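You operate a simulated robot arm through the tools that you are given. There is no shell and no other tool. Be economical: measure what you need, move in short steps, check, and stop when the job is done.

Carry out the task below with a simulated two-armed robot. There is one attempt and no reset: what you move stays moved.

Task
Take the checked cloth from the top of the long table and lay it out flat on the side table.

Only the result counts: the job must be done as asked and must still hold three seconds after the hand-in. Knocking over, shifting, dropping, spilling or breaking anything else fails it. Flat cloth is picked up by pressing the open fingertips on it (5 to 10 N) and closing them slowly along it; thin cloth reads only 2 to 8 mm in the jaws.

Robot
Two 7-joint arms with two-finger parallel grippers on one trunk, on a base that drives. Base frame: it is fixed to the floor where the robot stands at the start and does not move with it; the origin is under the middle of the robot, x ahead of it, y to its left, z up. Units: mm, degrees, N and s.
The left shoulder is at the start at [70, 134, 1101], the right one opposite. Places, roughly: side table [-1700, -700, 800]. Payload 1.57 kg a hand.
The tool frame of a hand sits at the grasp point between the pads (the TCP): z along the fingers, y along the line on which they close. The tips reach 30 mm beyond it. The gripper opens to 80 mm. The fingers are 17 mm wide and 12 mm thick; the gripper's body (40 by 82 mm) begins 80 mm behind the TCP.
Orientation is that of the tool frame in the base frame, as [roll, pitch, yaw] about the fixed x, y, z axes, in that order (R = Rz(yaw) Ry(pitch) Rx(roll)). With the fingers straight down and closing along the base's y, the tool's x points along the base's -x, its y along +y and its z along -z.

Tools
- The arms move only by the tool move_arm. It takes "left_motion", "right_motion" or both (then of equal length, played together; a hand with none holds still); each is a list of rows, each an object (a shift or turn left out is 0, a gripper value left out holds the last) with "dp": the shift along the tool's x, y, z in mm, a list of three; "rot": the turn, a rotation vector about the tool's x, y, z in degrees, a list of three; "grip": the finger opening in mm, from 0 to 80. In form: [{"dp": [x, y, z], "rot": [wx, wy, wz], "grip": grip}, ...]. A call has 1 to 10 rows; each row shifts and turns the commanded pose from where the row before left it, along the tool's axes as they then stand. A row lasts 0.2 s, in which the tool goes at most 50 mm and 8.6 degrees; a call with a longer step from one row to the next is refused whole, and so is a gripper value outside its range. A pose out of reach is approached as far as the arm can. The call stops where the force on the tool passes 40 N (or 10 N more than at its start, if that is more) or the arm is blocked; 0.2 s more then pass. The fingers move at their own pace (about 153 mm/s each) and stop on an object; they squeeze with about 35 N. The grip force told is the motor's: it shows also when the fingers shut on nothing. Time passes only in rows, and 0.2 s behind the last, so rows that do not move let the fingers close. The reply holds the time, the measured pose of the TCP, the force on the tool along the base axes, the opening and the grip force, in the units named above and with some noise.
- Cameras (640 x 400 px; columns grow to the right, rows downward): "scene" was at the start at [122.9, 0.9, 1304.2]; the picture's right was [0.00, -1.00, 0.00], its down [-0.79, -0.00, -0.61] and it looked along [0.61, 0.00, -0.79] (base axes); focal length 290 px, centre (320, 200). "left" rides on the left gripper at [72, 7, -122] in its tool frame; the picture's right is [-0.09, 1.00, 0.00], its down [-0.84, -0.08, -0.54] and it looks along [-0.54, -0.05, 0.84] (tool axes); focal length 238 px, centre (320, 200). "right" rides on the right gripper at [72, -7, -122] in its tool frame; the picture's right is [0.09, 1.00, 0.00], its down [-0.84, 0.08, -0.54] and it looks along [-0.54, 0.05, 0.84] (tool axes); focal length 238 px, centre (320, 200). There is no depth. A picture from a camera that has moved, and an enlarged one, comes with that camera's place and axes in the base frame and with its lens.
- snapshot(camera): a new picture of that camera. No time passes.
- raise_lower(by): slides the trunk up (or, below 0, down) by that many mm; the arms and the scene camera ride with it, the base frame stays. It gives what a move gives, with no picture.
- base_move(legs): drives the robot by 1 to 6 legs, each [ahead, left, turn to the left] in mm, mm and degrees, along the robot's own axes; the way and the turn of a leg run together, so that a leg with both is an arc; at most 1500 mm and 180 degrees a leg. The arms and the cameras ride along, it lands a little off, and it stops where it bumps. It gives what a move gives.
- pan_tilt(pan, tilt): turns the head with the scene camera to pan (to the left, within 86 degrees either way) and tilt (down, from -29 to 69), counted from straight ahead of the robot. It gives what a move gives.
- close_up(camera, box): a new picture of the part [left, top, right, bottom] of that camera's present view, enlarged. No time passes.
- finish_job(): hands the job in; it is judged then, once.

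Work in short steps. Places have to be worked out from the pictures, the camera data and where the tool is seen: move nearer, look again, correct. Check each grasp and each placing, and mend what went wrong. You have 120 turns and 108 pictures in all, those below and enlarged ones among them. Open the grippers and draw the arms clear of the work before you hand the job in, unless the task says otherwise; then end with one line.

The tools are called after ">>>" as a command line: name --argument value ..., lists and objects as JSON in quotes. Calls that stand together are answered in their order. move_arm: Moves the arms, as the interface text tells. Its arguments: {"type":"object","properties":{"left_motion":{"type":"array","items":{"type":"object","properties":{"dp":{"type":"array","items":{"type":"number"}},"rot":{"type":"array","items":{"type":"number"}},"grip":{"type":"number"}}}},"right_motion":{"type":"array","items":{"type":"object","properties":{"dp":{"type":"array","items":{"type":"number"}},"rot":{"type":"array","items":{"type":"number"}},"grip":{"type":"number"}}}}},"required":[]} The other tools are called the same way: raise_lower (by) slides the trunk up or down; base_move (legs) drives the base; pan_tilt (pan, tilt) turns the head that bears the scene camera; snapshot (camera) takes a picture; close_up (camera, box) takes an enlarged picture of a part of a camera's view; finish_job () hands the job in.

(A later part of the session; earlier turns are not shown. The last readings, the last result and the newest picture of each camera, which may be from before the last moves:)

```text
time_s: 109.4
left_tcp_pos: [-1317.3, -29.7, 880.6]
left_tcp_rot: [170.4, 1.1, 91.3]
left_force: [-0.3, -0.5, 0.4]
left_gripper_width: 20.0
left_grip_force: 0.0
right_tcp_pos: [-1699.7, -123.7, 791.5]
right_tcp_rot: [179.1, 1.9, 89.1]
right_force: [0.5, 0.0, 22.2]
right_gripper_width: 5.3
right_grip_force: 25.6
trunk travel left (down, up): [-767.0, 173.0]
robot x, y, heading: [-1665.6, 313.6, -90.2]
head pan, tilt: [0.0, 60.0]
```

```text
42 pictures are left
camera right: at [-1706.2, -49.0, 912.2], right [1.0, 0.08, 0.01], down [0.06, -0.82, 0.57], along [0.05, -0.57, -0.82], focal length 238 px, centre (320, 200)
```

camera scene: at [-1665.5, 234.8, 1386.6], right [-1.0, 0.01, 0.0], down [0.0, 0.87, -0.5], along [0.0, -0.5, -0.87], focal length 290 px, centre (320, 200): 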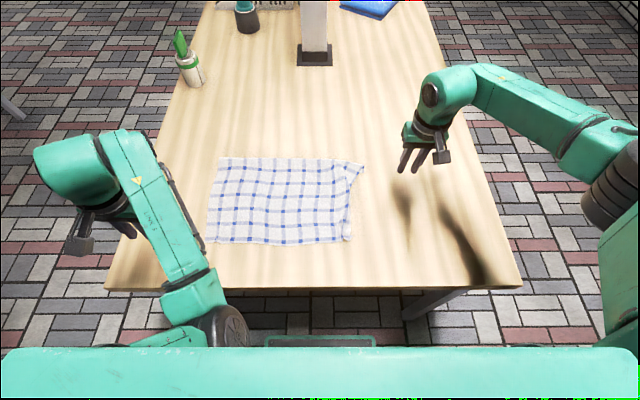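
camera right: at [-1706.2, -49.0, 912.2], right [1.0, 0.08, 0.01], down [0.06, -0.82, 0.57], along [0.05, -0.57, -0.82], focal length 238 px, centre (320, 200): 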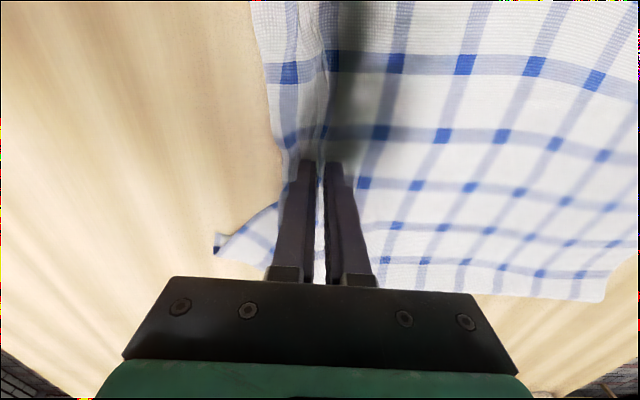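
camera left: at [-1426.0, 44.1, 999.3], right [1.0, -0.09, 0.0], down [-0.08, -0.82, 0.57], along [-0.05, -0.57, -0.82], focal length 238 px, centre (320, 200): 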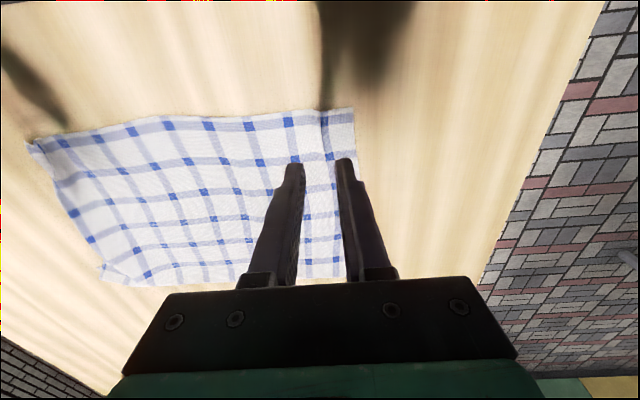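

Grip holds 5.3 mm. I lift 100 mm and look at the border.

>>> move_arm --right_motion '[{"dp": [0, 0, -8]}, {"dp": [0, 0, -15]}, {"dp": [0, 0, -20]}, {"dp": [0, 0, -20]}, {"dp": [0, 0, -20]}, {"dp": [0, 0, -17]}, {}, {}]'

>>> snapshot --camera "right"

>>> close_up --camera "scene" --box '[200, 130, 420, 270]'

```text
time_s: 111.2
left_tcp_pos: [-1318.1, -31.0, 880.4]
left_tcp_rot: [170.2, 1.1, 91.4]
left_force: [-0.6, 1.0, -0.8]
left_gripper_width: 19.9
left_grip_force: 0.1
right_tcp_pos: [-1702.0, -124.8, 890.2]
right_tcp_rot: [179.1, 1.7, 89.2]
right_force: [-0.3, -0.1, -0.6]
right_gripper_width: 1.7
right_grip_force: 23.6
trunk travel left (down, up): [-767.0, 173.0]
robot x, y, heading: [-1665.5, 313.9, -90.1]
head pan, tilt: [0.0, 60.0]
```

```text
41 pictures are left
camera right: at [-1709.1, -49.2, 1010.4], right [1.0, 0.08, 0.01], down [0.06, -0.82, 0.57], along [0.05, -0.57, -0.82], focal length 238 px, centre (320, 200)
```

right: 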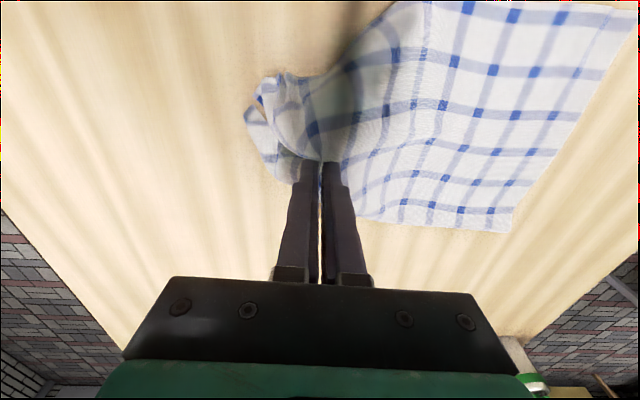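

```text
2.86 times, centred on (310, 200) of scene
camera zoom: at [-1665.8, 196.1, 1386.6], right [-1.0, 0.0, 0.0], down [0.0, 0.87, -0.5], along [0.0, -0.5, -0.87], focal length 829 px, centre (349, 200)
```

zoom: 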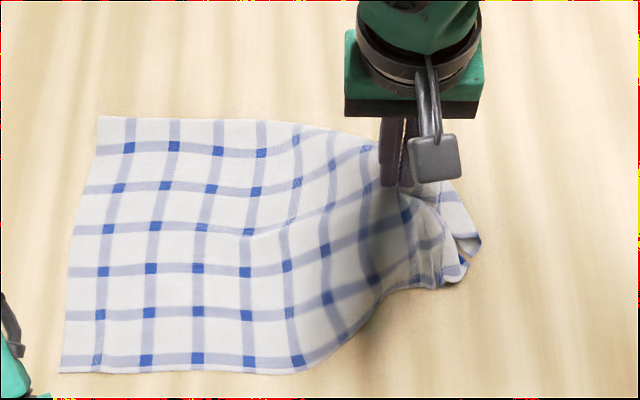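

Two layers held (1.7 mm), and the border now hangs on the outer side. I tilt the fingers outward (rotating about the tool's x) to swing the border out.

>>> move_arm --right_motion '[{"dp": [0, 0, -15], "rot": [6, 0, 0]}, {"dp": [0, 0, -15], "rot": [8, 0, 0]}, {"rot": [8, 0, 0]}, {"rot": [8, 0, 0]}, {"rot": [8, 0, 0]}, {}, {}]'

>>> close_up --camera "scene" --box '[200, 130, 420, 270]'

>>> snapshot --camera "right"

```text
time_s: 112.8
left_tcp_pos: [-1318.1, -30.9, 881.4]
left_tcp_rot: [170.2, 1.0, 91.2]
left_force: [0.0, 0.7, 0.4]
left_gripper_width: 20.1
left_grip_force: 0.1
right_tcp_pos: [-1699.6, -123.0, 920.6]
right_tcp_rot: [-142.8, 1.7, 89.1]
right_force: [-0.9, 0.7, -0.1]
right_gripper_width: 1.6
right_grip_force: 23.5
trunk travel left (down, up): [-767.0, 173.0]
robot x, y, heading: [-1661.2, 310.0, -90.1]
head pan, tilt: [0.0, 60.0]
```

```text
2.86 times, centred on (310, 200) of scene
camera zoom: at [-1665.7, 196.0, 1386.6], right [-1.0, 0.0, 0.0], down [0.0, 0.87, -0.5], along [0.0, -0.5, -0.87], focal length 829 px, centre (349, 200)
```

zoom: 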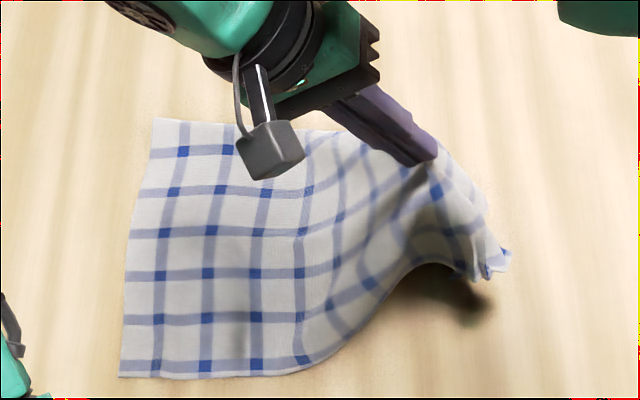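

```text
38 pictures are left
camera right: at [-1630.6, -49.2, 1020.2], right [0.79, 0.06, -0.6], down [0.38, -0.83, 0.41], along [-0.48, -0.55, -0.68], focal length 238 px, centre (320, 200)
```

right: 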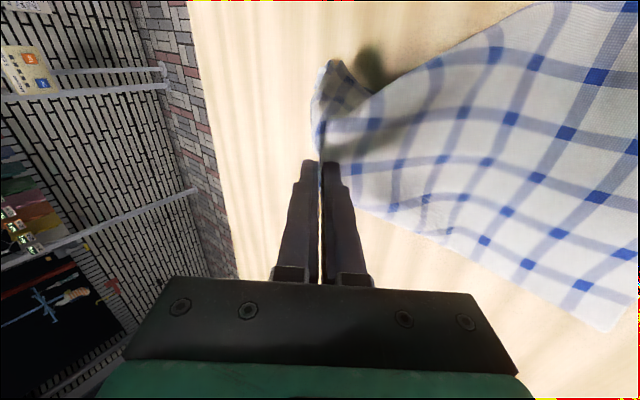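

The border now points outward from the grip. I lower straight down (in tilted axes) to lay it outward.

>>> move_arm --right_motion '[{"dp": [0, 5, 6.5]}, {"dp": [0, 7.2, 9.6]}, {"dp": [0, 7.8, 10.4]}, {"dp": [0, 7.8, 10.4]}, {"dp": [0, 7.8, 10.4]}, {"dp": [0, 7.8, 10.4]}, {"dp": [0, 7.8, 10.4]}, {"dp": [0, 6, 8]}, {}, {}]'

>>> close_up --camera "scene" --box '[200, 130, 420, 270]'

>>> snapshot --camera "right"

```text
time_s: 115.0
left_tcp_pos: [-1317.3, -31.4, 880.7]
left_tcp_rot: [170.3, 1.0, 91.3]
left_force: [-0.1, -1.3, 0.7]
left_gripper_width: 20.1
left_grip_force: 0.1
right_tcp_pos: [-1700.3, -127.5, 824.6]
right_tcp_rot: [-142.9, 1.7, 89.1]
right_force: [-0.7, 0.3, -0.6]
right_gripper_width: 1.8
right_grip_force: 23.6
trunk travel left (down, up): [-767.0, 173.0]
robot x, y, heading: [-1663.1, 311.2, -90.4]
head pan, tilt: [0.0, 60.0]
```

```text
2.86 times, centred on (310, 200) of scene
camera zoom: at [-1665.8, 196.0, 1386.6], right [-1.0, 0.0, 0.0], down [0.0, 0.87, -0.5], along [0.0, -0.5, -0.87], focal length 829 px, centre (349, 200)
```

zoom: 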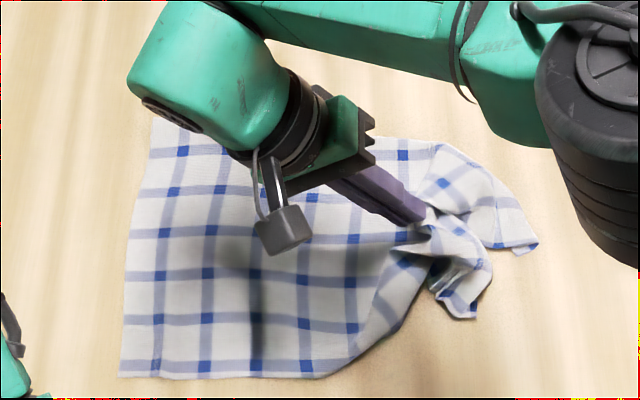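

```text
36 pictures are left
camera right: at [-1630.8, -53.0, 924.6], right [0.8, 0.06, -0.6], down [0.38, -0.83, 0.41], along [-0.48, -0.55, -0.68], focal length 238 px, centre (320, 200)
```

right: 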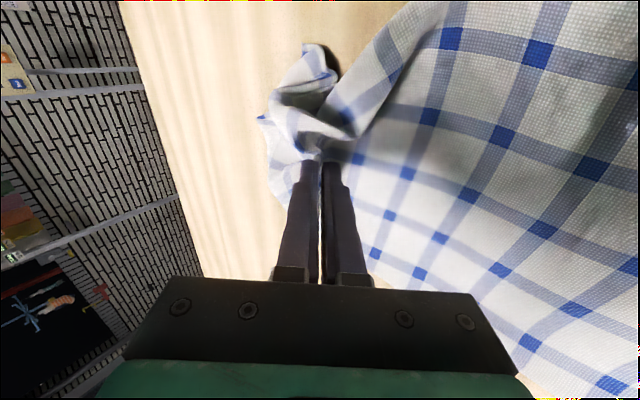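

The border is out from under, but the near corner is rumpled. I lower to the table, drag outward to take up the slack, and release; then I'll pull the corners out individually.

>>> move_arm --right_motion '[{"dp": [0, 6, 8]}, {"dp": [0, 6, 8]}, {"dp": [0, -8, 10]}, {"dp": [0, -12, 9]}, {"dp": [0, -12, 9]}, {"dp": [0, -12, 9]}, {}, {"grip": 10}, {"grip": 30}, {}]'

>>> close_up --camera "scene" --box '[200, 130, 420, 270]'

```text
time_s: 117.2
left_tcp_pos: [-1319.0, -30.9, 880.7]
left_tcp_rot: [170.3, 1.1, 91.2]
left_force: [0.0, -0.2, -0.1]
left_gripper_width: 20.1
left_grip_force: 0.1
right_tcp_pos: [-1757.7, -126.1, 802.5]
right_tcp_rot: [-143.0, 1.7, 89.1]
right_force: [-0.6, 0.7, 0.4]
right_gripper_width: 29.6
right_grip_force: 0.0
trunk travel left (down, up): [-767.0, 173.0]
robot x, y, heading: [-1665.5, 314.2, -90.3]
head pan, tilt: [0.0, 60.0]
```

```text
2.86 times, centred on (310, 200) of scene
camera zoom: at [-1665.6, 196.0, 1386.6], right [-1.0, 0.0, 0.0], down [0.0, 0.87, -0.5], along [0.0, -0.5, -0.87], focal length 829 px, centre (349, 200)
```

zoom: 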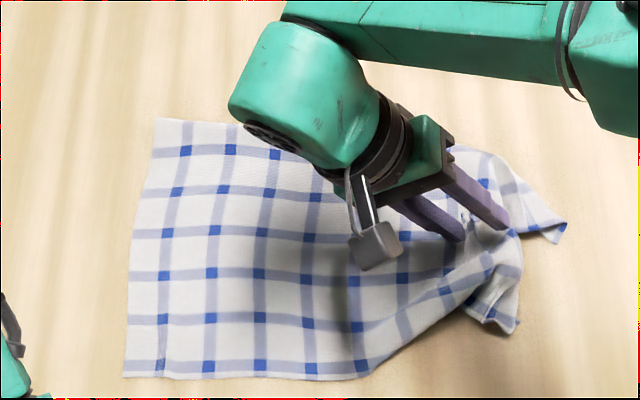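

Released. I draw the hand back along its axis, then up and untilt, to view the cloth.

>>> move_arm --right_motion '[{"dp": [0, 0, -15]}, {"dp": [0, 0, -25]}, {"dp": [0, 0, -30]}, {"dp": [0, -25, -30], "rot": [-6, 0, 0]}, {"dp": [0, -30, -25], "rot": [-8, 0, 0]}, {"dp": [0, -40, -15], "rot": [-8, 0, 0]}, {"dp": [0, -40, 0], "rot": [-8, 0, 0]}, {"dp": [20, -40, 0], "rot": [-8, 0, 0]}, {"dp": [20, -40, 0]}, {}]'

>>> snapshot --camera "scene"

>>> close_up --camera "scene" --box '[220, 130, 440, 270]'

```text
time_s: 119.4
left_tcp_pos: [-1317.5, -32.0, 879.4]
left_tcp_rot: [170.4, 1.0, 91.3]
left_force: [0.0, -0.5, -0.2]
left_gripper_width: 20.0
left_grip_force: 0.1
right_tcp_pos: [-1880.0, -79.7, 978.1]
right_tcp_rot: [179.0, 1.7, 89.3]
right_force: [0.8, -0.6, 0.2]
right_gripper_width: 30.0
right_grip_force: 0.0
trunk travel left (down, up): [-767.0, 173.0]
robot x, y, heading: [-1664.9, 309.6, -90.2]
head pan, tilt: [0.0, 60.0]
```

```text
34 pictures are left
camera scene: at [-1664.8, 194.9, 1386.5], right [-1.0, 0.0, 0.0], down [0.0, 0.87, -0.5], along [0.0, -0.5, -0.87], focal length 290 px, centre (320, 200)
```

scene: 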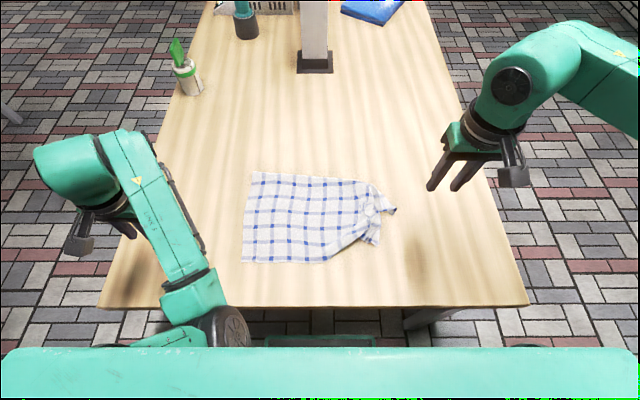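

```text
2.86 times, centred on (330, 200) of scene
camera zoom: at [-1664.8, 194.9, 1386.5], right [-1.0, 0.0, 0.0], down [0.0, 0.87, -0.5], along [0.0, -0.5, -0.87], focal length 829 px, centre (291, 200)
```

zoom: 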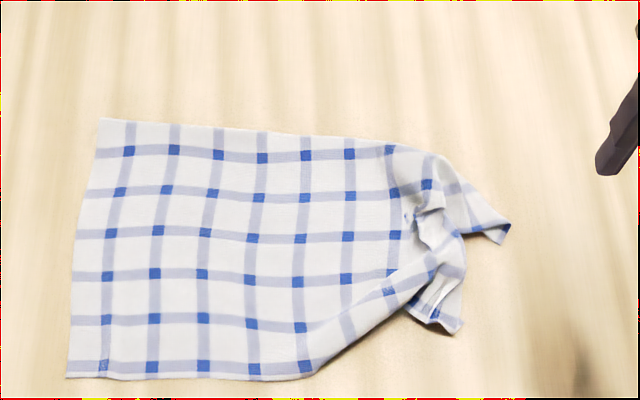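

I take a closer look at the rumpled right end to find the true corners.

>>> close_up --camera "scene" --box '[340, 165, 410, 260]'

>>> close_up --camera "right" --box '[300, 60, 640, 280]'

```text
4.21 times, centred on (375, 212) of scene
camera zoom: at [-1664.8, 194.9, 1386.5], right [-1.0, 0.0, 0.0], down [0.0, 0.87, -0.5], along [0.0, -0.5, -0.87], focal length 1222 px, centre (88, 147)
```

zoom: 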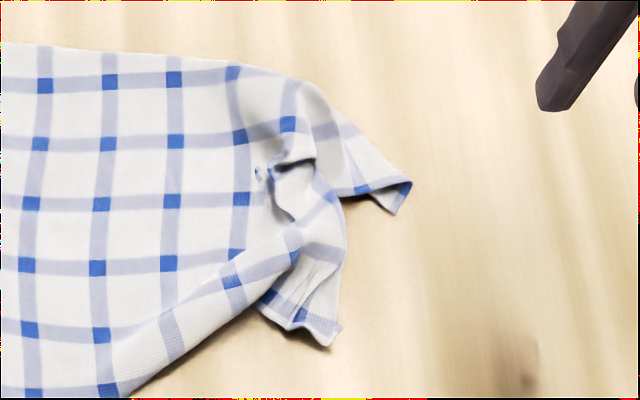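

```text
1.82 times, centred on (470, 170) of right
camera zoom: at [-1888.3, -4.7, 1097.9], right [1.0, 0.08, 0.01], down [0.06, -0.82, 0.57], along [0.05, -0.57, -0.82], focal length 433 px, centre (47, 254)
```

zoom: 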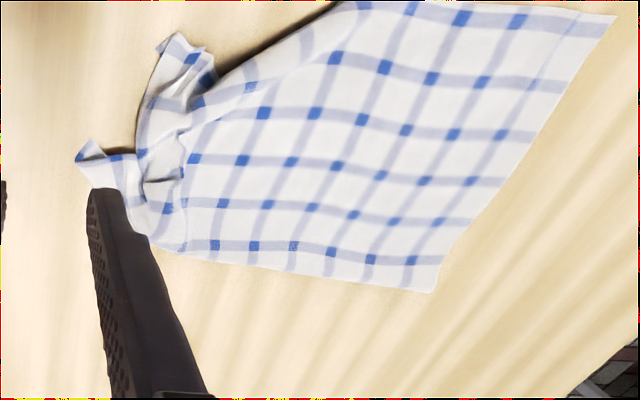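

New plan: grip the far edge near both its corners (far-left ≈(-1490,-251), far-right ≈(-1850,-135)), lift so gravity unfolds everything, and lay it again. First the right hand goes over the far-right corner, turned to close along the hem.

>>> move_arm --right_motion '[{"dp": [-25, 22, 15], "grip": 30}, {"dp": [-25, 22, 20]}, {"dp": [-28, 21, 20]}, {"dp": [0, 0, 20], "rot": [0, 0, 8]}, {"dp": [0, 0, 20], "rot": [0, 0, 8]}, {"dp": [0, 0, 20], "rot": [0, 0, 8]}, {"dp": [0, 0, 15], "rot": [0, 0, 8]}, {"dp": [0, 0, 10], "rot": [0, 0, 8]}, {"dp": [0, 0, 5], "rot": [0, 0, 8]}, {}]'

>>> snapshot --camera "right"

```text
time_s: 121.6
left_tcp_pos: [-1317.6, -31.2, 880.8]
left_tcp_rot: [170.3, 1.0, 91.2]
left_force: [0.2, -0.5, 0.1]
left_gripper_width: 20.0
left_grip_force: 0.0
right_tcp_pos: [-1812.6, -161.8, 836.8]
right_tcp_rot: [178.1, 0.5, 41.0]
right_force: [-0.3, 0.0, 0.0]
right_gripper_width: 30.3
right_grip_force: 0.0
trunk travel left (down, up): [-767.0, 173.0]
robot x, y, heading: [-1665.5, 313.8, -90.5]
head pan, tilt: [0.0, 60.0]
```

```text
30 pictures are left
camera right: at [-1764.0, -106.1, 958.4], right [0.72, -0.69, 0.03], down [-0.59, -0.59, 0.55], along [-0.36, -0.42, -0.83], focal length 238 px, centre (320, 200)
```

right: 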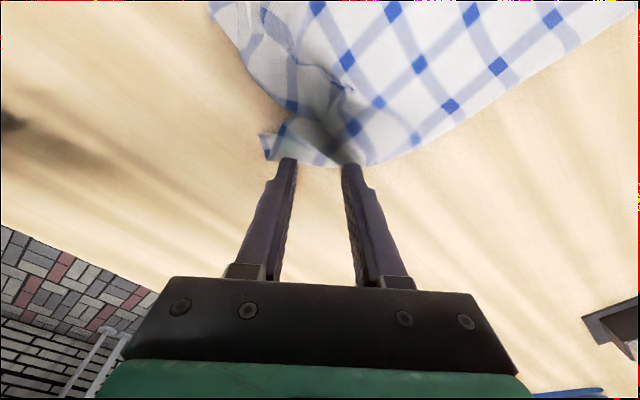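

The right fingers sit over the corner triangle. Now I bring the left hand above the far-left corner, at about (-1520,-235), correcting its tilt.

>>> move_arm --left_motion '[{"rot": [4.9, 0, 0], "grip": 30}, {"dp": [-30, -30, 0], "rot": [4.8, 0, 0]}, {"dp": [-34, -34, 0]}, {"dp": [-34, -34, 0]}, {"dp": [-34, -34, 0]}, {"dp": [-34, -34, 0]}, {"dp": [-34, -34, 0]}, {"dp": [0, 0, 25]}, {"dp": [0, 0, 25]}, {}]'

>>> snapshot --camera "left"

```text
time_s: 123.8
left_tcp_pos: [-1512.6, -235.3, 830.8]
left_tcp_rot: [-179.9, 1.1, 91.4]
left_force: [0.4, -0.4, -0.5]
left_gripper_width: 30.0
left_grip_force: 0.1
right_tcp_pos: [-1812.0, -162.6, 836.6]
right_tcp_rot: [178.0, 0.4, 41.2]
right_force: [0.4, -0.1, 0.5]
right_gripper_width: 29.8
right_grip_force: 0.1
trunk travel left (down, up): [-767.0, 173.0]
robot x, y, heading: [-1661.2, 312.3, -90.6]
head pan, tilt: [0.0, 60.0]
```

```text
29 pictures are left
camera left: at [-1507.4, -161.0, 952.6], right [1.0, -0.07, 0.0], down [-0.06, -0.83, 0.56], along [-0.04, -0.55, -0.83], focal length 238 px, centre (320, 200)
```

left: 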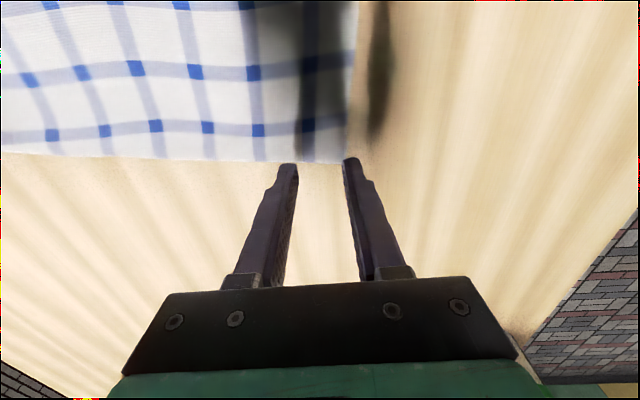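

Far-left corner measured at (-1492,-249). I shift the left hand 11 mm in and lower both hands to just above the cloth.

>>> move_arm --left_motion '[{"dp": [2, -11, 0]}, {"dp": [0, 0, 10]}, {"dp": [0, 0, 10]}, {"dp": [0, 0, 10]}, {"dp": [0, 0, 4]}, {}]' --right_motion '[{}, {"dp": [0, 0, 10]}, {"dp": [0, 0, 12]}, {"dp": [0, 0, 8]}, {"dp": [0, 0, 4]}, {}]'

>>> snapshot --camera "right"

```text
time_s: 125.2
left_tcp_pos: [-1523.2, -236.0, 797.7]
left_tcp_rot: [-179.9, 1.0, 91.3]
left_force: [0.4, -0.4, 0.1]
left_gripper_width: 30.1
left_grip_force: 0.0
right_tcp_pos: [-1812.1, -161.8, 801.6]
right_tcp_rot: [178.1, 0.5, 41.1]
right_force: [-1.0, -0.1, -0.4]
right_gripper_width: 29.9
right_grip_force: 0.1
trunk travel left (down, up): [-767.0, 173.0]
robot x, y, heading: [-1664.8, 312.8, -90.5]
head pan, tilt: [0.0, 60.0]
```

```text
28 pictures are left
camera right: at [-1765.0, -106.2, 923.7], right [0.72, -0.69, 0.03], down [-0.59, -0.59, 0.55], along [-0.36, -0.42, -0.83], focal length 238 px, centre (320, 200)
```

right: 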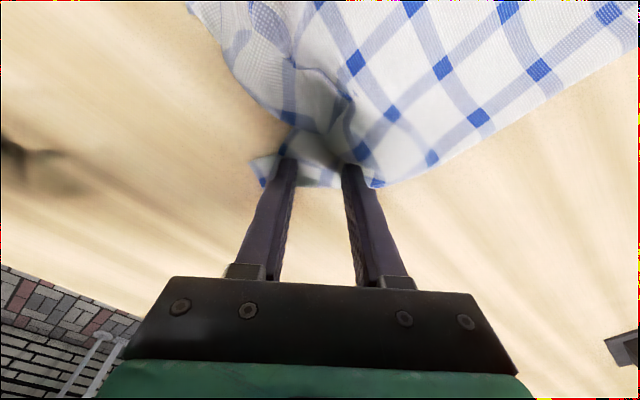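

Both are placed well. I press down slowly with both.

>>> move_arm --left_motion '[{"dp": [0, 0, 2]}, {"dp": [0, 0, 1.5]}, {"dp": [0, 0, 1]}, {"dp": [0, 0, 0.5]}, {}]' --right_motion '[{"dp": [0, 0, 4]}, {"dp": [0, 0, 2.5]}, {"dp": [0, 0, 1.5]}, {"dp": [0, 0, 1]}, {}]'

```text
time_s: 126.4
left_tcp_pos: [-1524.2, -235.1, 793.6]
left_tcp_rot: [179.9, 1.0, 91.3]
left_force: [-1.4, 0.3, 4.7]
left_gripper_width: 29.6
left_grip_force: 0.1
right_tcp_pos: [-1813.3, -162.1, 793.8]
right_tcp_rot: [178.0, 0.5, 41.0]
right_force: [0.6, -0.1, 1.8]
right_gripper_width: 29.4
right_grip_force: 0.0
trunk travel left (down, up): [-767.0, 173.0]
robot x, y, heading: [-1661.5, 314.5, -90.3]
head pan, tilt: [0.0, 60.0]
```

Light contact on both; press about 1.5–2 mm more to reach ~12–15 N.

>>> move_arm --left_motion '[{"dp": [0, 0, 0.7]}, {"dp": [0, 0, 0.6]}, {}]' --right_motion '[{"dp": [0, 0, 1]}, {"dp": [0, 0, 1]}, {}]'

```text
time_s: 127.2
left_tcp_pos: [-1524.6, -232.8, 792.5]
left_tcp_rot: [180.0, 1.1, 91.2]
left_force: [-1.3, -0.7, 2.8]
left_gripper_width: 29.3
left_grip_force: 0.0
right_tcp_pos: [-1812.2, -162.0, 792.4]
right_tcp_rot: [178.0, 0.5, 41.1]
right_force: [-1.3, 0.0, 13.5]
right_gripper_width: 30.1
right_grip_force: 0.1
trunk travel left (down, up): [-767.0, 173.0]
robot x, y, heading: [-1664.5, 312.7, -90.2]
head pan, tilt: [0.0, 60.0]
```

Right at 13.5 N; the left needs a bit more.

>>> move_arm --left_motion '[{"dp": [0, 0, 1]}, {"dp": [0, 0, 0.5]}, {}]'

```text
time_s: 128.0
left_tcp_pos: [-1524.8, -234.2, 791.3]
left_tcp_rot: [180.0, 1.2, 91.3]
left_force: [-0.5, -1.7, 10.4]
left_gripper_width: 29.5
left_grip_force: 0.0
right_tcp_pos: [-1813.3, -162.1, 792.4]
right_tcp_rot: [177.9, 0.7, 41.1]
right_force: [-1.6, -2.3, 14.0]
right_gripper_width: 28.6
right_grip_force: 0.1
trunk travel left (down, up): [-767.0, 173.0]
robot x, y, heading: [-1665.2, 316.0, -90.5]
head pan, tilt: [0.0, 60.0]
```

Both press with 10–14 N; close slowly.

>>> move_arm --left_motion '[{"grip": 26}, {"grip": 23}, {"grip": 20}, {"grip": 17}, {"grip": 14}, {"grip": 11}, {"grip": 8}, {"grip": 5}, {"grip": 2}, {"grip": 0}]' --right_motion '[{"grip": 26}, {"grip": 23}, {"grip": 20}, {"grip": 17}, {"grip": 14}, {"grip": 11}, {"grip": 8}, {"grip": 5}, {"grip": 2}, {"grip": 0}]'

>>> move_arm --left_motion '[{}, {}]' --right_motion '[{}, {}]'

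```text
time_s: 130.2
left_tcp_pos: [-1525.0, -233.1, 792.7]
left_tcp_rot: [-179.9, 1.3, 91.3]
left_force: [1.6, -0.8, 18.4]
left_gripper_width: 3.4
left_grip_force: 24.2
right_tcp_pos: [-1812.2, -160.5, 793.0]
right_tcp_rot: [177.9, 0.6, 41.1]
right_force: [-0.5, 0.7, 4.4]
right_gripper_width: 1.7
right_grip_force: 24.1
trunk travel left (down, up): [-767.0, 173.0]
robot x, y, heading: [-1665.5, 311.4, -90.3]
head pan, tilt: [0.0, 60.0]
```

```text
time_s: 130.8
left_tcp_pos: [-1525.1, -231.8, 792.4]
left_tcp_rot: [180.0, 1.2, 91.3]
left_force: [1.7, -1.2, 20.0]
left_gripper_width: 3.6
left_grip_force: 23.9
right_tcp_pos: [-1813.4, -160.3, 791.3]
right_tcp_rot: [178.0, 0.6, 41.1]
right_force: [0.2, 1.5, 4.1]
right_gripper_width: 2.1
right_grip_force: 23.3
trunk travel left (down, up): [-767.0, 173.0]
robot x, y, heading: [-1665.1, 311.8, -90.3]
head pan, tilt: [0.0, 60.0]
```

Both have cloth (3.6 and 2.1 mm). Lift 90 mm slowly.

>>> move_arm --left_motion '[{"dp": [0, 0, -6]}, {"dp": [0, 0, -12]}, {"dp": [0, 0, -18]}, {"dp": [0, 0, -18]}, {"dp": [0, 0, -18]}, {"dp": [0, 0, -18]}, {}]' --right_motion '[{"dp": [0, 0, -6]}, {"dp": [0, 0, -12]}, {"dp": [0, 0, -18]}, {"dp": [0, 0, -18]}, {"dp": [0, 0, -18]}, {"dp": [0, 0, -18]}, {}]'

>>> snapshot --camera "scene"

```text
time_s: 132.4
left_tcp_pos: [-1522.5, -234.6, 879.4]
left_tcp_rot: [-179.9, 0.9, 91.3]
left_force: [-0.9, -0.9, -0.5]
left_gripper_width: 3.2
left_grip_force: 24.0
right_tcp_pos: [-1815.6, -161.2, 878.8]
right_tcp_rot: [178.2, 0.6, 41.0]
right_force: [-0.5, 0.3, -0.2]
right_gripper_width: 2.0
right_grip_force: 23.6
trunk travel left (down, up): [-767.0, 173.0]
robot x, y, heading: [-1663.3, 311.3, -90.2]
head pan, tilt: [0.0, 60.0]
```

```text
27 pictures are left
camera scene: at [-1665.9, 195.6, 1386.6], right [-1.0, 0.0, 0.0], down [0.0, 0.87, -0.5], along [0.0, -0.5, -0.87], focal length 290 px, centre (320, 200)
```

scene: 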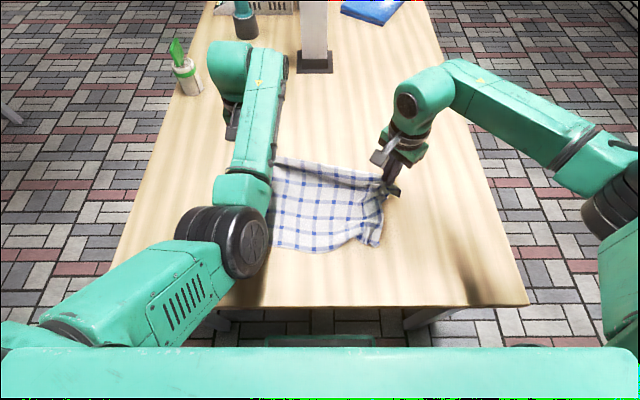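

Both corners come up. I turn the right hand back square, bring it level with the left (y≈-234), and rise a bit.

>>> move_arm --left_motion '[{"dp": [0, 0, -6]}, {"dp": [0, 0, -6]}, {"dp": [0, 0, -6]}, {"dp": [0, 0, -6]}, {"dp": [0, 0, -6]}, {"dp": [0, 0, -6]}, {}, {}, {}, {}]' --right_motion '[{"dp": [0, 0, -6], "rot": [0, 0, -8]}, {"dp": [0, 0, -6], "rot": [0, 0, -8]}, {"dp": [0, 0, -6], "rot": [0, 0, -8]}, {"dp": [0, 0, -6], "rot": [0, 0, -8]}, {"dp": [0, 0, -6], "rot": [0, 0, -8]}, {"dp": [0, 0, -6], "rot": [0, 0, -8]}, {"dp": [-24, 0, 0]}, {"dp": [-24, 0, 0]}, {"dp": [-24, 0, 0]}, {}]'

>>> raise_lower --by 165

>>> snapshot --camera "scene"

```text
time_s: 134.6
left_tcp_pos: [-1524.4, -232.8, 917.1]
left_tcp_rot: [-179.9, 1.0, 91.3]
left_force: [-0.3, -0.4, -0.3]
left_gripper_width: 3.0
left_grip_force: 23.8
right_tcp_pos: [-1817.8, -233.8, 918.6]
right_tcp_rot: [179.0, 1.9, 89.0]
right_force: [0.1, -0.6, -0.6]
right_gripper_width: 2.2
right_grip_force: 23.8
trunk travel left (down, up): [-767.0, 173.0]
robot x, y, heading: [-1664.6, 311.3, -90.1]
head pan, tilt: [0.0, 60.0]
```

```text
time_s: 136.5
left_tcp_pos: [-1523.9, -233.1, 1081.2]
left_tcp_rot: [179.9, 0.8, 91.4]
left_force: [-0.2, 0.9, 0.3]
left_gripper_width: 3.2
left_grip_force: 24.7
right_tcp_pos: [-1817.5, -233.7, 1082.9]
right_tcp_rot: [179.1, 1.7, 89.1]
right_force: [0.7, 0.7, -0.4]
right_gripper_width: 2.1
right_grip_force: 23.0
trunk travel left (down, up): [-932.0, 8.0]
robot x, y, heading: [-1659.9, 312.0, -90.2]
head pan, tilt: [0.0, 60.0]
```

```text
26 pictures are left
camera scene: at [-1665.9, 195.7, 1551.6], right [-1.0, 0.0, 0.0], down [0.0, 0.87, -0.5], along [0.0, -0.5, -0.87], focal length 290 px, centre (320, 200)
```

scene: 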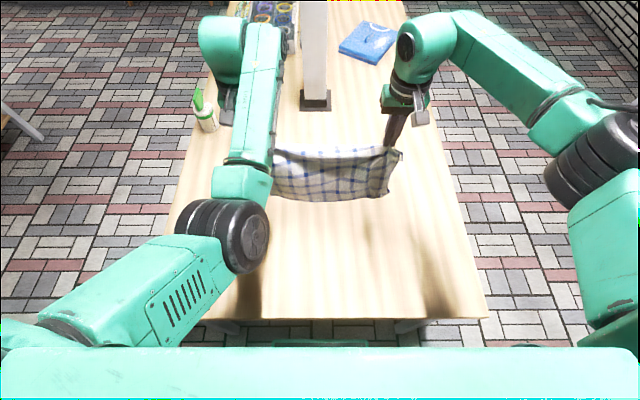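

The cloth hangs freely, unfolded, with a little slack. I spread the hands gently and zoom in.

>>> move_arm --left_motion '[{"dp": [0, 3, 0]}, {"dp": [0, 3, 0]}, {"dp": [0, 2, 0]}, {}]' --right_motion '[{"dp": [0, -3, 0]}, {"dp": [0, -3, 0]}, {"dp": [0, -2, 0]}, {}]'

>>> close_up --camera "scene" --box '[240, 100, 440, 225]'

>>> snapshot --camera "right"

```text
time_s: 137.5
left_tcp_pos: [-1517.0, -231.1, 1081.7]
left_tcp_rot: [-180.0, 0.8, 91.3]
left_force: [-2.7, 0.2, 0.3]
left_gripper_width: 3.2
left_grip_force: 24.5
right_tcp_pos: [-1825.0, -233.0, 1084.2]
right_tcp_rot: [179.1, 1.7, 89.2]
right_force: [2.6, 0.7, -0.4]
right_gripper_width: 2.0
right_grip_force: 23.6
trunk travel left (down, up): [-932.0, 8.0]
robot x, y, heading: [-1666.8, 314.3, -90.1]
head pan, tilt: [0.0, 60.0]
```

```text
3.20 times, centred on (340, 162) of scene
camera zoom: at [-1665.9, 195.9, 1551.6], right [-1.0, 0.0, 0.0], down [0.0, 0.87, -0.5], along [0.0, -0.5, -0.87], focal length 928 px, centre (256, 320)
```

zoom: 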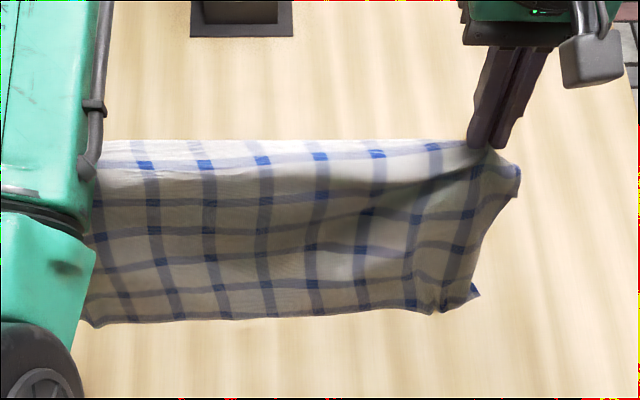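

```text
24 pictures are left
camera right: at [-1832.8, -157.7, 1203.6], right [1.0, 0.08, 0.01], down [0.06, -0.82, 0.57], along [0.05, -0.57, -0.82], focal length 238 px, centre (320, 200)
```

right: 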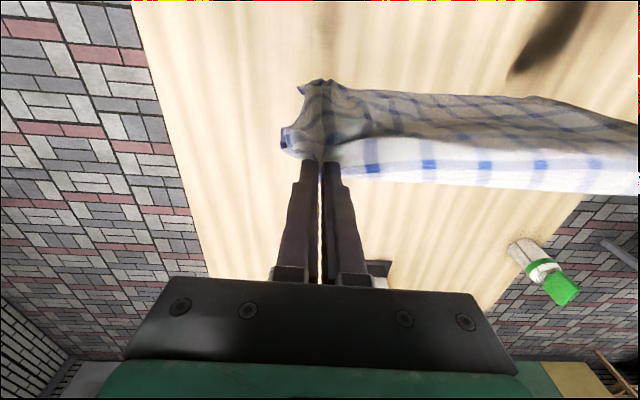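

The edge is taut and level. I lower until the hem touches, then begin drawing back.

>>> move_arm --left_motion '[{"dp": [0, 0, 8]}, {"dp": [0, 0, 10]}, {"dp": [0, 0, 12]}, {"dp": [3, 0, 12]}, {"dp": [6, 0, 10]}, {"dp": [9, 0, 10]}, {"dp": [10, 0, 10]}, {"dp": [10, 0, 10]}, {"dp": [6, 0, 6]}, {}]' --right_motion '[{"dp": [0, 0, 9]}, {"dp": [0, 0, 11]}, {"dp": [0, 0, 12]}, {"dp": [3, 0, 12]}, {"dp": [6, 0, 10]}, {"dp": [9, 0, 10]}, {"dp": [10, 0, 10]}, {"dp": [10, 0, 10]}, {"dp": [6, 0, 6]}, {}]'

>>> close_up --camera "scene" --box '[240, 100, 440, 225]'

>>> snapshot --camera "right"

```text
time_s: 139.7
left_tcp_pos: [-1505.3, -200.3, 1003.2]
left_tcp_rot: [179.2, 2.4, 92.1]
left_force: [-10.2, 0.3, -0.4]
left_gripper_width: 3.1
left_grip_force: 24.7
right_tcp_pos: [-1822.7, -191.1, 989.9]
right_tcp_rot: [179.0, 1.6, 89.2]
right_force: [12.1, -0.4, -0.2]
right_gripper_width: 1.9
right_grip_force: 23.6
trunk travel left (down, up): [-932.0, 8.0]
robot x, y, heading: [-1664.9, 312.5, -90.5]
head pan, tilt: [0.0, 60.0]
```

```text
3.20 times, centred on (340, 162) of scene
camera zoom: at [-1666.1, 195.8, 1551.6], right [-1.0, 0.0, 0.0], down [0.0, 0.87, -0.5], along [0.0, -0.5, -0.87], focal length 928 px, centre (256, 320)
```

zoom: 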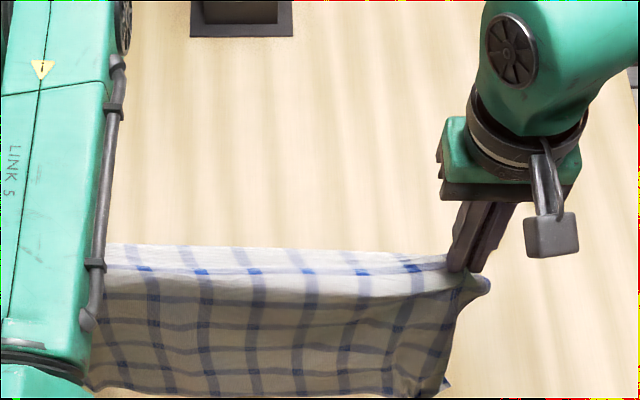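

```text
22 pictures are left
camera right: at [-1831.3, -116.0, 1110.9], right [1.0, 0.08, 0.01], down [0.06, -0.82, 0.57], along [0.06, -0.57, -0.82], focal length 238 px, centre (320, 200)
```

right: 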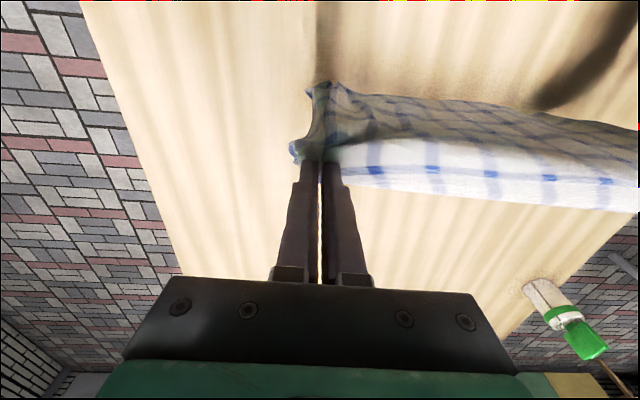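

The left hand lags behind its command, putting tension on the cloth. I pause to see if it settles.

>>> move_arm --left_motion '[{}, {}, {}]' --right_motion '[{}, {}, {}]'

>>> snapshot --camera "scene"

```text
time_s: 140.5
left_tcp_pos: [-1504.0, -198.0, 1000.6]
left_tcp_rot: [178.9, 2.0, 92.2]
left_force: [-12.6, 0.2, -1.4]
left_gripper_width: 3.1
left_grip_force: 24.6
right_tcp_pos: [-1823.6, -191.4, 990.6]
right_tcp_rot: [179.1, 1.7, 89.1]
right_force: [12.6, 0.3, 0.5]
right_gripper_width: 1.9
right_grip_force: 23.6
trunk travel left (down, up): [-932.0, 8.0]
robot x, y, heading: [-1663.4, 312.7, -90.3]
head pan, tilt: [0.0, 60.0]
```

```text
21 pictures are left
camera scene: at [-1665.8, 195.8, 1551.6], right [-1.0, 0.0, 0.0], down [0.0, 0.87, -0.5], along [0.0, -0.5, -0.87], focal length 290 px, centre (320, 200)
```

scene: 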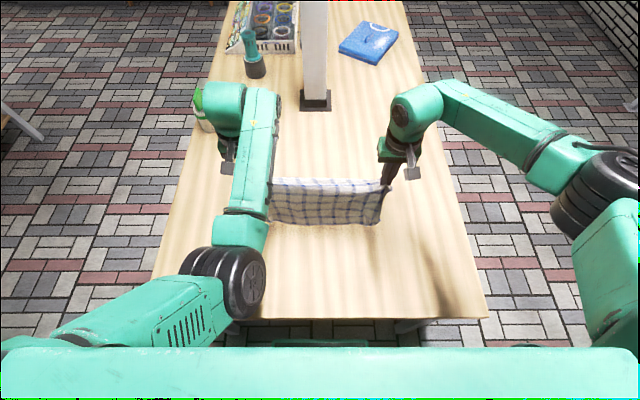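

The left arm seems to be at a joint limit. I'll freeze the arms there (commands matched to measured, tension eased) and continue laying with the base and trunk instead.

>>> move_arm --left_motion '[{"dp": [-5, 4, -3]}, {"dp": [-5, 4, -3]}, {}]' --right_motion '[{"dp": [-3, 5, -4]}, {"dp": [-3, 5, -4]}, {}]'

>>> close_up --camera "scene" --box '[230, 140, 430, 265]'

```text
time_s: 141.3
left_tcp_pos: [-1507.8, -198.3, 998.4]
left_tcp_rot: [-179.9, 0.9, 91.1]
left_force: [-2.5, -1.1, -1.1]
left_gripper_width: 3.1
left_grip_force: 24.4
right_tcp_pos: [-1817.1, -197.3, 999.3]
right_tcp_rot: [179.2, 1.7, 88.9]
right_force: [2.8, 0.1, -0.5]
right_gripper_width: 2.0
right_grip_force: 23.8
trunk travel left (down, up): [-932.0, 8.0]
robot x, y, heading: [-1665.9, 314.5, -90.2]
head pan, tilt: [0.0, 60.0]
```

```text
3.20 times, centred on (330, 202) of scene
camera zoom: at [-1666.2, 196.0, 1551.6], right [-1.0, 0.0, 0.0], down [0.0, 0.87, -0.5], along [0.0, -0.5, -0.87], focal length 928 px, centre (288, 192)
```

zoom: 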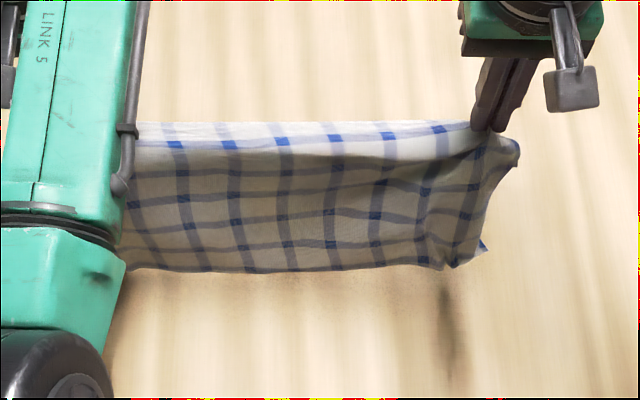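

Tension and level are good; the bottom row already trails behind on the table. I now alternate base back 30 mm and trunk down 30 mm.

>>> base_move --legs '[[-30, 0, 0]]'

>>> raise_lower --by -30

>>> base_move --legs '[[-30, 0, 0]]'

>>> raise_lower --by -32

>>> close_up --camera "scene" --box '[220, 120, 440, 258]'

```text
time_s: 142.1
left_tcp_pos: [-1507.9, -174.8, 995.9]
left_tcp_rot: [-180.0, 0.7, 91.3]
left_force: [-0.5, -0.7, -0.7]
left_gripper_width: 3.0
left_grip_force: 23.6
right_tcp_pos: [-1815.4, -174.1, 996.5]
right_tcp_rot: [179.2, 1.3, 89.3]
right_force: [1.8, 0.4, -0.1]
right_gripper_width: 2.3
right_grip_force: 23.1
trunk travel left (down, up): [-932.0, 8.0]
robot x, y, heading: [-1662.2, 342.0, -90.3]
head pan, tilt: [0.0, 60.0]
```

```text
time_s: 142.9
left_tcp_pos: [-1507.3, -170.5, 968.6]
left_tcp_rot: [-179.9, 0.9, 91.3]
left_force: [-2.0, -0.7, 0.9]
left_gripper_width: 2.9
left_grip_force: 24.1
right_tcp_pos: [-1815.0, -169.0, 968.2]
right_tcp_rot: [179.1, 1.6, 89.3]
right_force: [1.5, 0.5, 0.6]
right_gripper_width: 2.0
right_grip_force: 23.9
trunk travel left (down, up): [-902.0, 38.0]
robot x, y, heading: [-1663.8, 341.7, -90.2]
head pan, tilt: [0.0, 60.0]
```

```text
time_s: 143.7
left_tcp_pos: [-1507.5, -144.3, 965.9]
left_tcp_rot: [-179.9, 0.6, 91.3]
left_force: [-1.8, -0.9, -0.9]
left_gripper_width: 3.1
left_grip_force: 23.9
right_tcp_pos: [-1815.1, -143.2, 966.6]
right_tcp_rot: [179.1, 1.4, 89.2]
right_force: [0.9, -0.2, -0.1]
right_gripper_width: 2.1
right_grip_force: 23.9
trunk travel left (down, up): [-902.0, 38.0]
robot x, y, heading: [-1666.1, 373.0, -90.1]
head pan, tilt: [0.0, 60.0]
```

```text
time_s: 144.5
left_tcp_pos: [-1506.6, -138.9, 936.4]
left_tcp_rot: [-179.9, 1.0, 91.3]
left_force: [-1.7, -0.5, 0.0]
left_gripper_width: 3.2
left_grip_force: 23.8
right_tcp_pos: [-1813.8, -137.6, 937.6]
right_tcp_rot: [179.1, 1.8, 89.2]
right_force: [1.9, 0.3, 0.4]
right_gripper_width: 2.2
right_grip_force: 24.1
trunk travel left (down, up): [-870.0, 70.0]
robot x, y, heading: [-1662.6, 371.3, -90.3]
head pan, tilt: [0.0, 60.0]
```

```text
2.90 times, centred on (330, 189) of scene
camera zoom: at [-1665.6, 255.4, 1489.6], right [-1.0, 0.0, 0.0], down [0.0, 0.87, -0.5], along [0.0, -0.5, -0.87], focal length 841 px, centre (291, 232)
```

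zoom: 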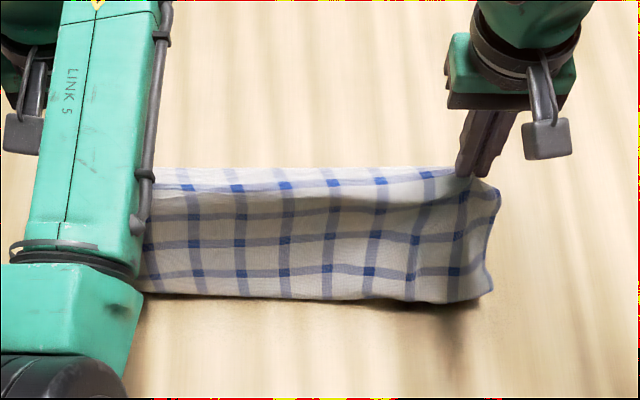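

The right border is now fully out. The cloth bellies slightly ahead of the hands, so I draw back a bit more than I go down.

>>> base_move --legs '[[-40, 0, 0]]'

>>> raise_lower --by -30

>>> base_move --legs '[[-35, 0, 0]]'

>>> raise_lower --by -35

>>> close_up --camera "scene" --box '[220, 100, 460, 250]'

```text
time_s: 145.4
left_tcp_pos: [-1507.1, -105.6, 934.4]
left_tcp_rot: [-180.0, 0.6, 91.5]
left_force: [-1.3, -0.5, 0.3]
left_gripper_width: 2.8
left_grip_force: 24.3
right_tcp_pos: [-1813.8, -104.9, 933.5]
right_tcp_rot: [179.1, 1.4, 89.3]
right_force: [1.6, -0.7, -0.6]
right_gripper_width: 2.0
right_grip_force: 23.5
trunk travel left (down, up): [-870.0, 70.0]
robot x, y, heading: [-1664.3, 413.5, -90.0]
head pan, tilt: [0.0, 60.0]
```

```text
time_s: 146.1
left_tcp_pos: [-1507.1, -99.8, 905.9]
left_tcp_rot: [180.0, 1.1, 91.3]
left_force: [-1.9, 0.3, 0.2]
left_gripper_width: 2.9
left_grip_force: 23.8
right_tcp_pos: [-1814.4, -99.2, 906.4]
right_tcp_rot: [179.1, 1.8, 89.2]
right_force: [1.8, 0.3, -0.1]
right_gripper_width: 1.8
right_grip_force: 23.4
trunk travel left (down, up): [-840.0, 100.0]
robot x, y, heading: [-1663.2, 411.1, -89.9]
head pan, tilt: [0.0, 60.0]
```

```text
time_s: 147.0
left_tcp_pos: [-1507.3, -70.4, 902.5]
left_tcp_rot: [-179.9, 0.7, 91.5]
left_force: [-0.2, 0.1, 0.4]
left_gripper_width: 3.0
left_grip_force: 24.1
right_tcp_pos: [-1813.7, -69.8, 904.3]
right_tcp_rot: [179.1, 1.5, 89.4]
right_force: [0.8, 0.4, 0.0]
right_gripper_width: 2.2
right_grip_force: 23.9
trunk travel left (down, up): [-840.0, 100.0]
robot x, y, heading: [-1661.6, 445.5, -89.9]
head pan, tilt: [0.0, 60.0]
```

```text
time_s: 147.8
left_tcp_pos: [-1505.9, -64.5, 871.2]
left_tcp_rot: [-179.9, 1.1, 91.4]
left_force: [-1.4, -0.5, 1.2]
left_gripper_width: 3.1
left_grip_force: 24.3
right_tcp_pos: [-1813.4, -64.5, 873.3]
right_tcp_rot: [179.1, 1.9, 89.3]
right_force: [1.9, 0.6, 0.2]
right_gripper_width: 1.8
right_grip_force: 23.6
trunk travel left (down, up): [-805.0, 135.0]
robot x, y, heading: [-1663.3, 448.0, -90.0]
head pan, tilt: [0.0, 60.0]
```

```text
2.67 times, centred on (340, 175) of scene
camera zoom: at [-1665.1, 331.0, 1424.7], right [-1.0, 0.0, 0.0], down [0.0, 0.87, -0.5], along [0.0, -0.5, -0.87], focal length 774 px, centre (267, 267)
```

zoom: 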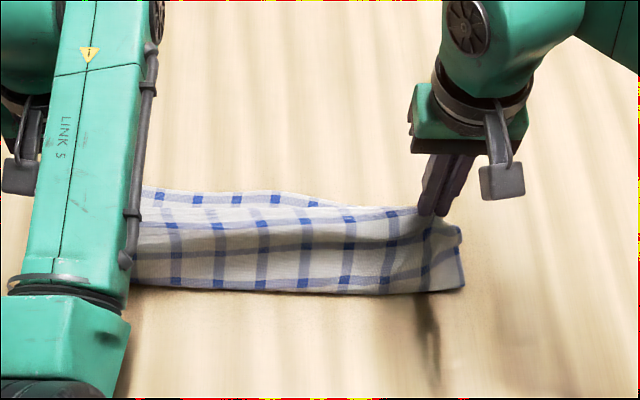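

The hem has been dragged to y≈-143, which would leave the near edge too close to the table end. I lift again, go forward, and re-lay farther in, drawing back faster from the start.

>>> raise_lower --by 132

>>> move_arm --left_motion '[{"dp": [0, 0, -8]}, {"dp": [0, 0, -12]}, {"dp": [0, 0, -12]}, {"dp": [-5, 0, -10]}, {"dp": [-10, 0, -5]}, {"dp": [-15, 0, 0]}, {"dp": [-10, 0, 0]}, {}]' --right_motion '[{"dp": [0, 0, -8]}, {"dp": [0, 0, -12]}, {"dp": [0, 0, -12]}, {"dp": [-5, 0, -10]}, {"dp": [-10, 0, -5]}, {"dp": [-15, 0, 0]}, {"dp": [-10, 0, 0]}, {}]'

>>> base_move --legs '[[142, 0, 0]]'

>>> close_up --camera "scene" --box '[220, 100, 460, 250]'

```text
time_s: 149.4
left_tcp_pos: [-1506.4, -66.0, 1003.1]
left_tcp_rot: [-179.9, 0.9, 91.4]
left_force: [-1.7, 0.2, -0.2]
left_gripper_width: 3.0
left_grip_force: 24.3
right_tcp_pos: [-1813.1, -64.7, 1003.7]
right_tcp_rot: [179.2, 1.7, 89.3]
right_force: [1.7, -0.5, 0.2]
right_gripper_width: 1.8
right_grip_force: 23.9
trunk travel left (down, up): [-937.0, 3.0]
robot x, y, heading: [-1665.2, 448.7, -90.1]
head pan, tilt: [0.0, 60.0]
```

```text
time_s: 151.2
left_tcp_pos: [-1506.3, -104.3, 1052.3]
left_tcp_rot: [-179.9, 1.0, 91.4]
left_force: [-2.2, 0.4, -0.4]
left_gripper_width: 3.2
left_grip_force: 24.2
right_tcp_pos: [-1813.3, -102.5, 1051.9]
right_tcp_rot: [179.0, 1.8, 89.2]
right_force: [1.6, 0.0, -0.2]
right_gripper_width: 1.9
right_grip_force: 23.2
trunk travel left (down, up): [-937.0, 3.0]
robot x, y, heading: [-1663.0, 446.0, -89.8]
head pan, tilt: [0.0, 60.0]
```

```text
time_s: 152.5
left_tcp_pos: [-1505.4, -240.2, 1052.9]
left_tcp_rot: [-179.8, 1.1, 91.4]
left_force: [-2.8, -0.6, -0.1]
left_gripper_width: 3.2
left_grip_force: 24.4
right_tcp_pos: [-1814.8, -236.3, 1054.2]
right_tcp_rot: [179.1, 1.9, 89.2]
right_force: [3.4, 0.3, 0.8]
right_gripper_width: 2.5
right_grip_force: 23.5
trunk travel left (down, up): [-937.0, 3.0]
robot x, y, heading: [-1664.8, 311.5, -89.9]
head pan, tilt: [0.0, 60.0]
```

```text
2.67 times, centred on (340, 175) of scene
camera zoom: at [-1665.6, 196.6, 1557.0], right [-1.0, 0.0, 0.0], down [0.0, 0.86, -0.5], along [0.0, -0.5, -0.86], focal length 774 px, centre (267, 267)
```

zoom: 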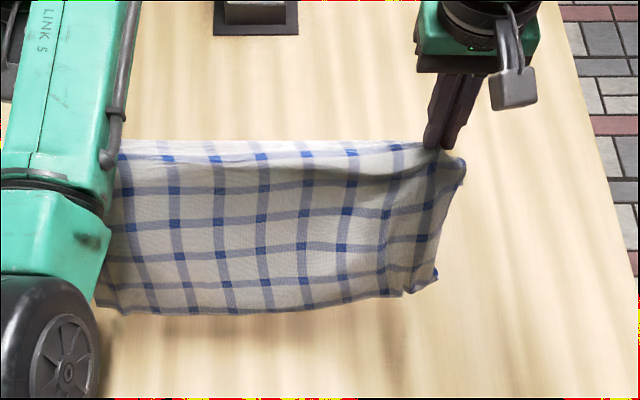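

The hem naturally curls toward the robot now, so laying the other way suits better: land the hem near y≈+15 and move the hands forward while descending. I back the base to start there.

>>> base_move --legs '[[-212, 0, 0]]'

>>> raise_lower --by -35

>>> close_up --camera "scene" --box '[220, 100, 460, 250]'

```text
time_s: 154.1
left_tcp_pos: [-1503.3, -32.2, 1049.6]
left_tcp_rot: [-179.8, 0.8, 91.5]
left_force: [-1.6, -0.9, -0.9]
left_gripper_width: 2.9
left_grip_force: 24.2
right_tcp_pos: [-1813.1, -30.0, 1050.0]
right_tcp_rot: [179.1, 1.5, 89.2]
right_force: [2.7, -0.3, 0.3]
right_gripper_width: 1.8
right_grip_force: 23.3
trunk travel left (down, up): [-937.0, 3.0]
robot x, y, heading: [-1661.7, 522.7, -89.8]
head pan, tilt: [0.0, 60.0]
```

```text
time_s: 154.9
left_tcp_pos: [-1504.5, -28.9, 1017.7]
left_tcp_rot: [-179.9, 1.0, 91.5]
left_force: [-1.8, 0.3, -0.5]
left_gripper_width: 3.2
left_grip_force: 24.5
right_tcp_pos: [-1812.7, -25.6, 1017.6]
right_tcp_rot: [179.1, 1.7, 89.3]
right_force: [1.2, 0.0, 0.1]
right_gripper_width: 1.9
right_grip_force: 23.4
trunk travel left (down, up): [-902.0, 38.0]
robot x, y, heading: [-1660.5, 524.5, -90.1]
head pan, tilt: [0.0, 60.0]
```

```text
2.67 times, centred on (340, 175) of scene
camera zoom: at [-1664.9, 406.2, 1521.7], right [-1.0, 0.0, 0.0], down [0.0, 0.87, -0.5], along [0.0, -0.5, -0.87], focal length 774 px, centre (267, 267)
```

zoom: 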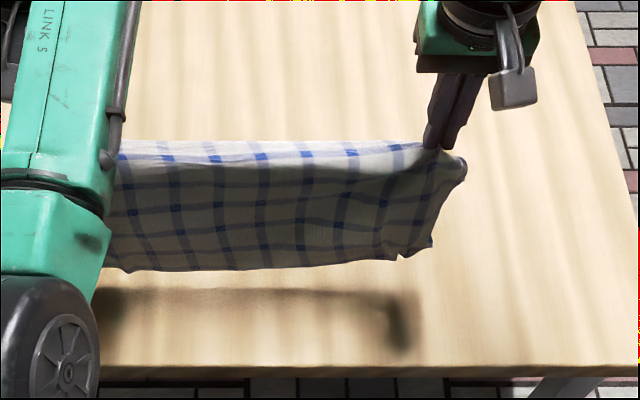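

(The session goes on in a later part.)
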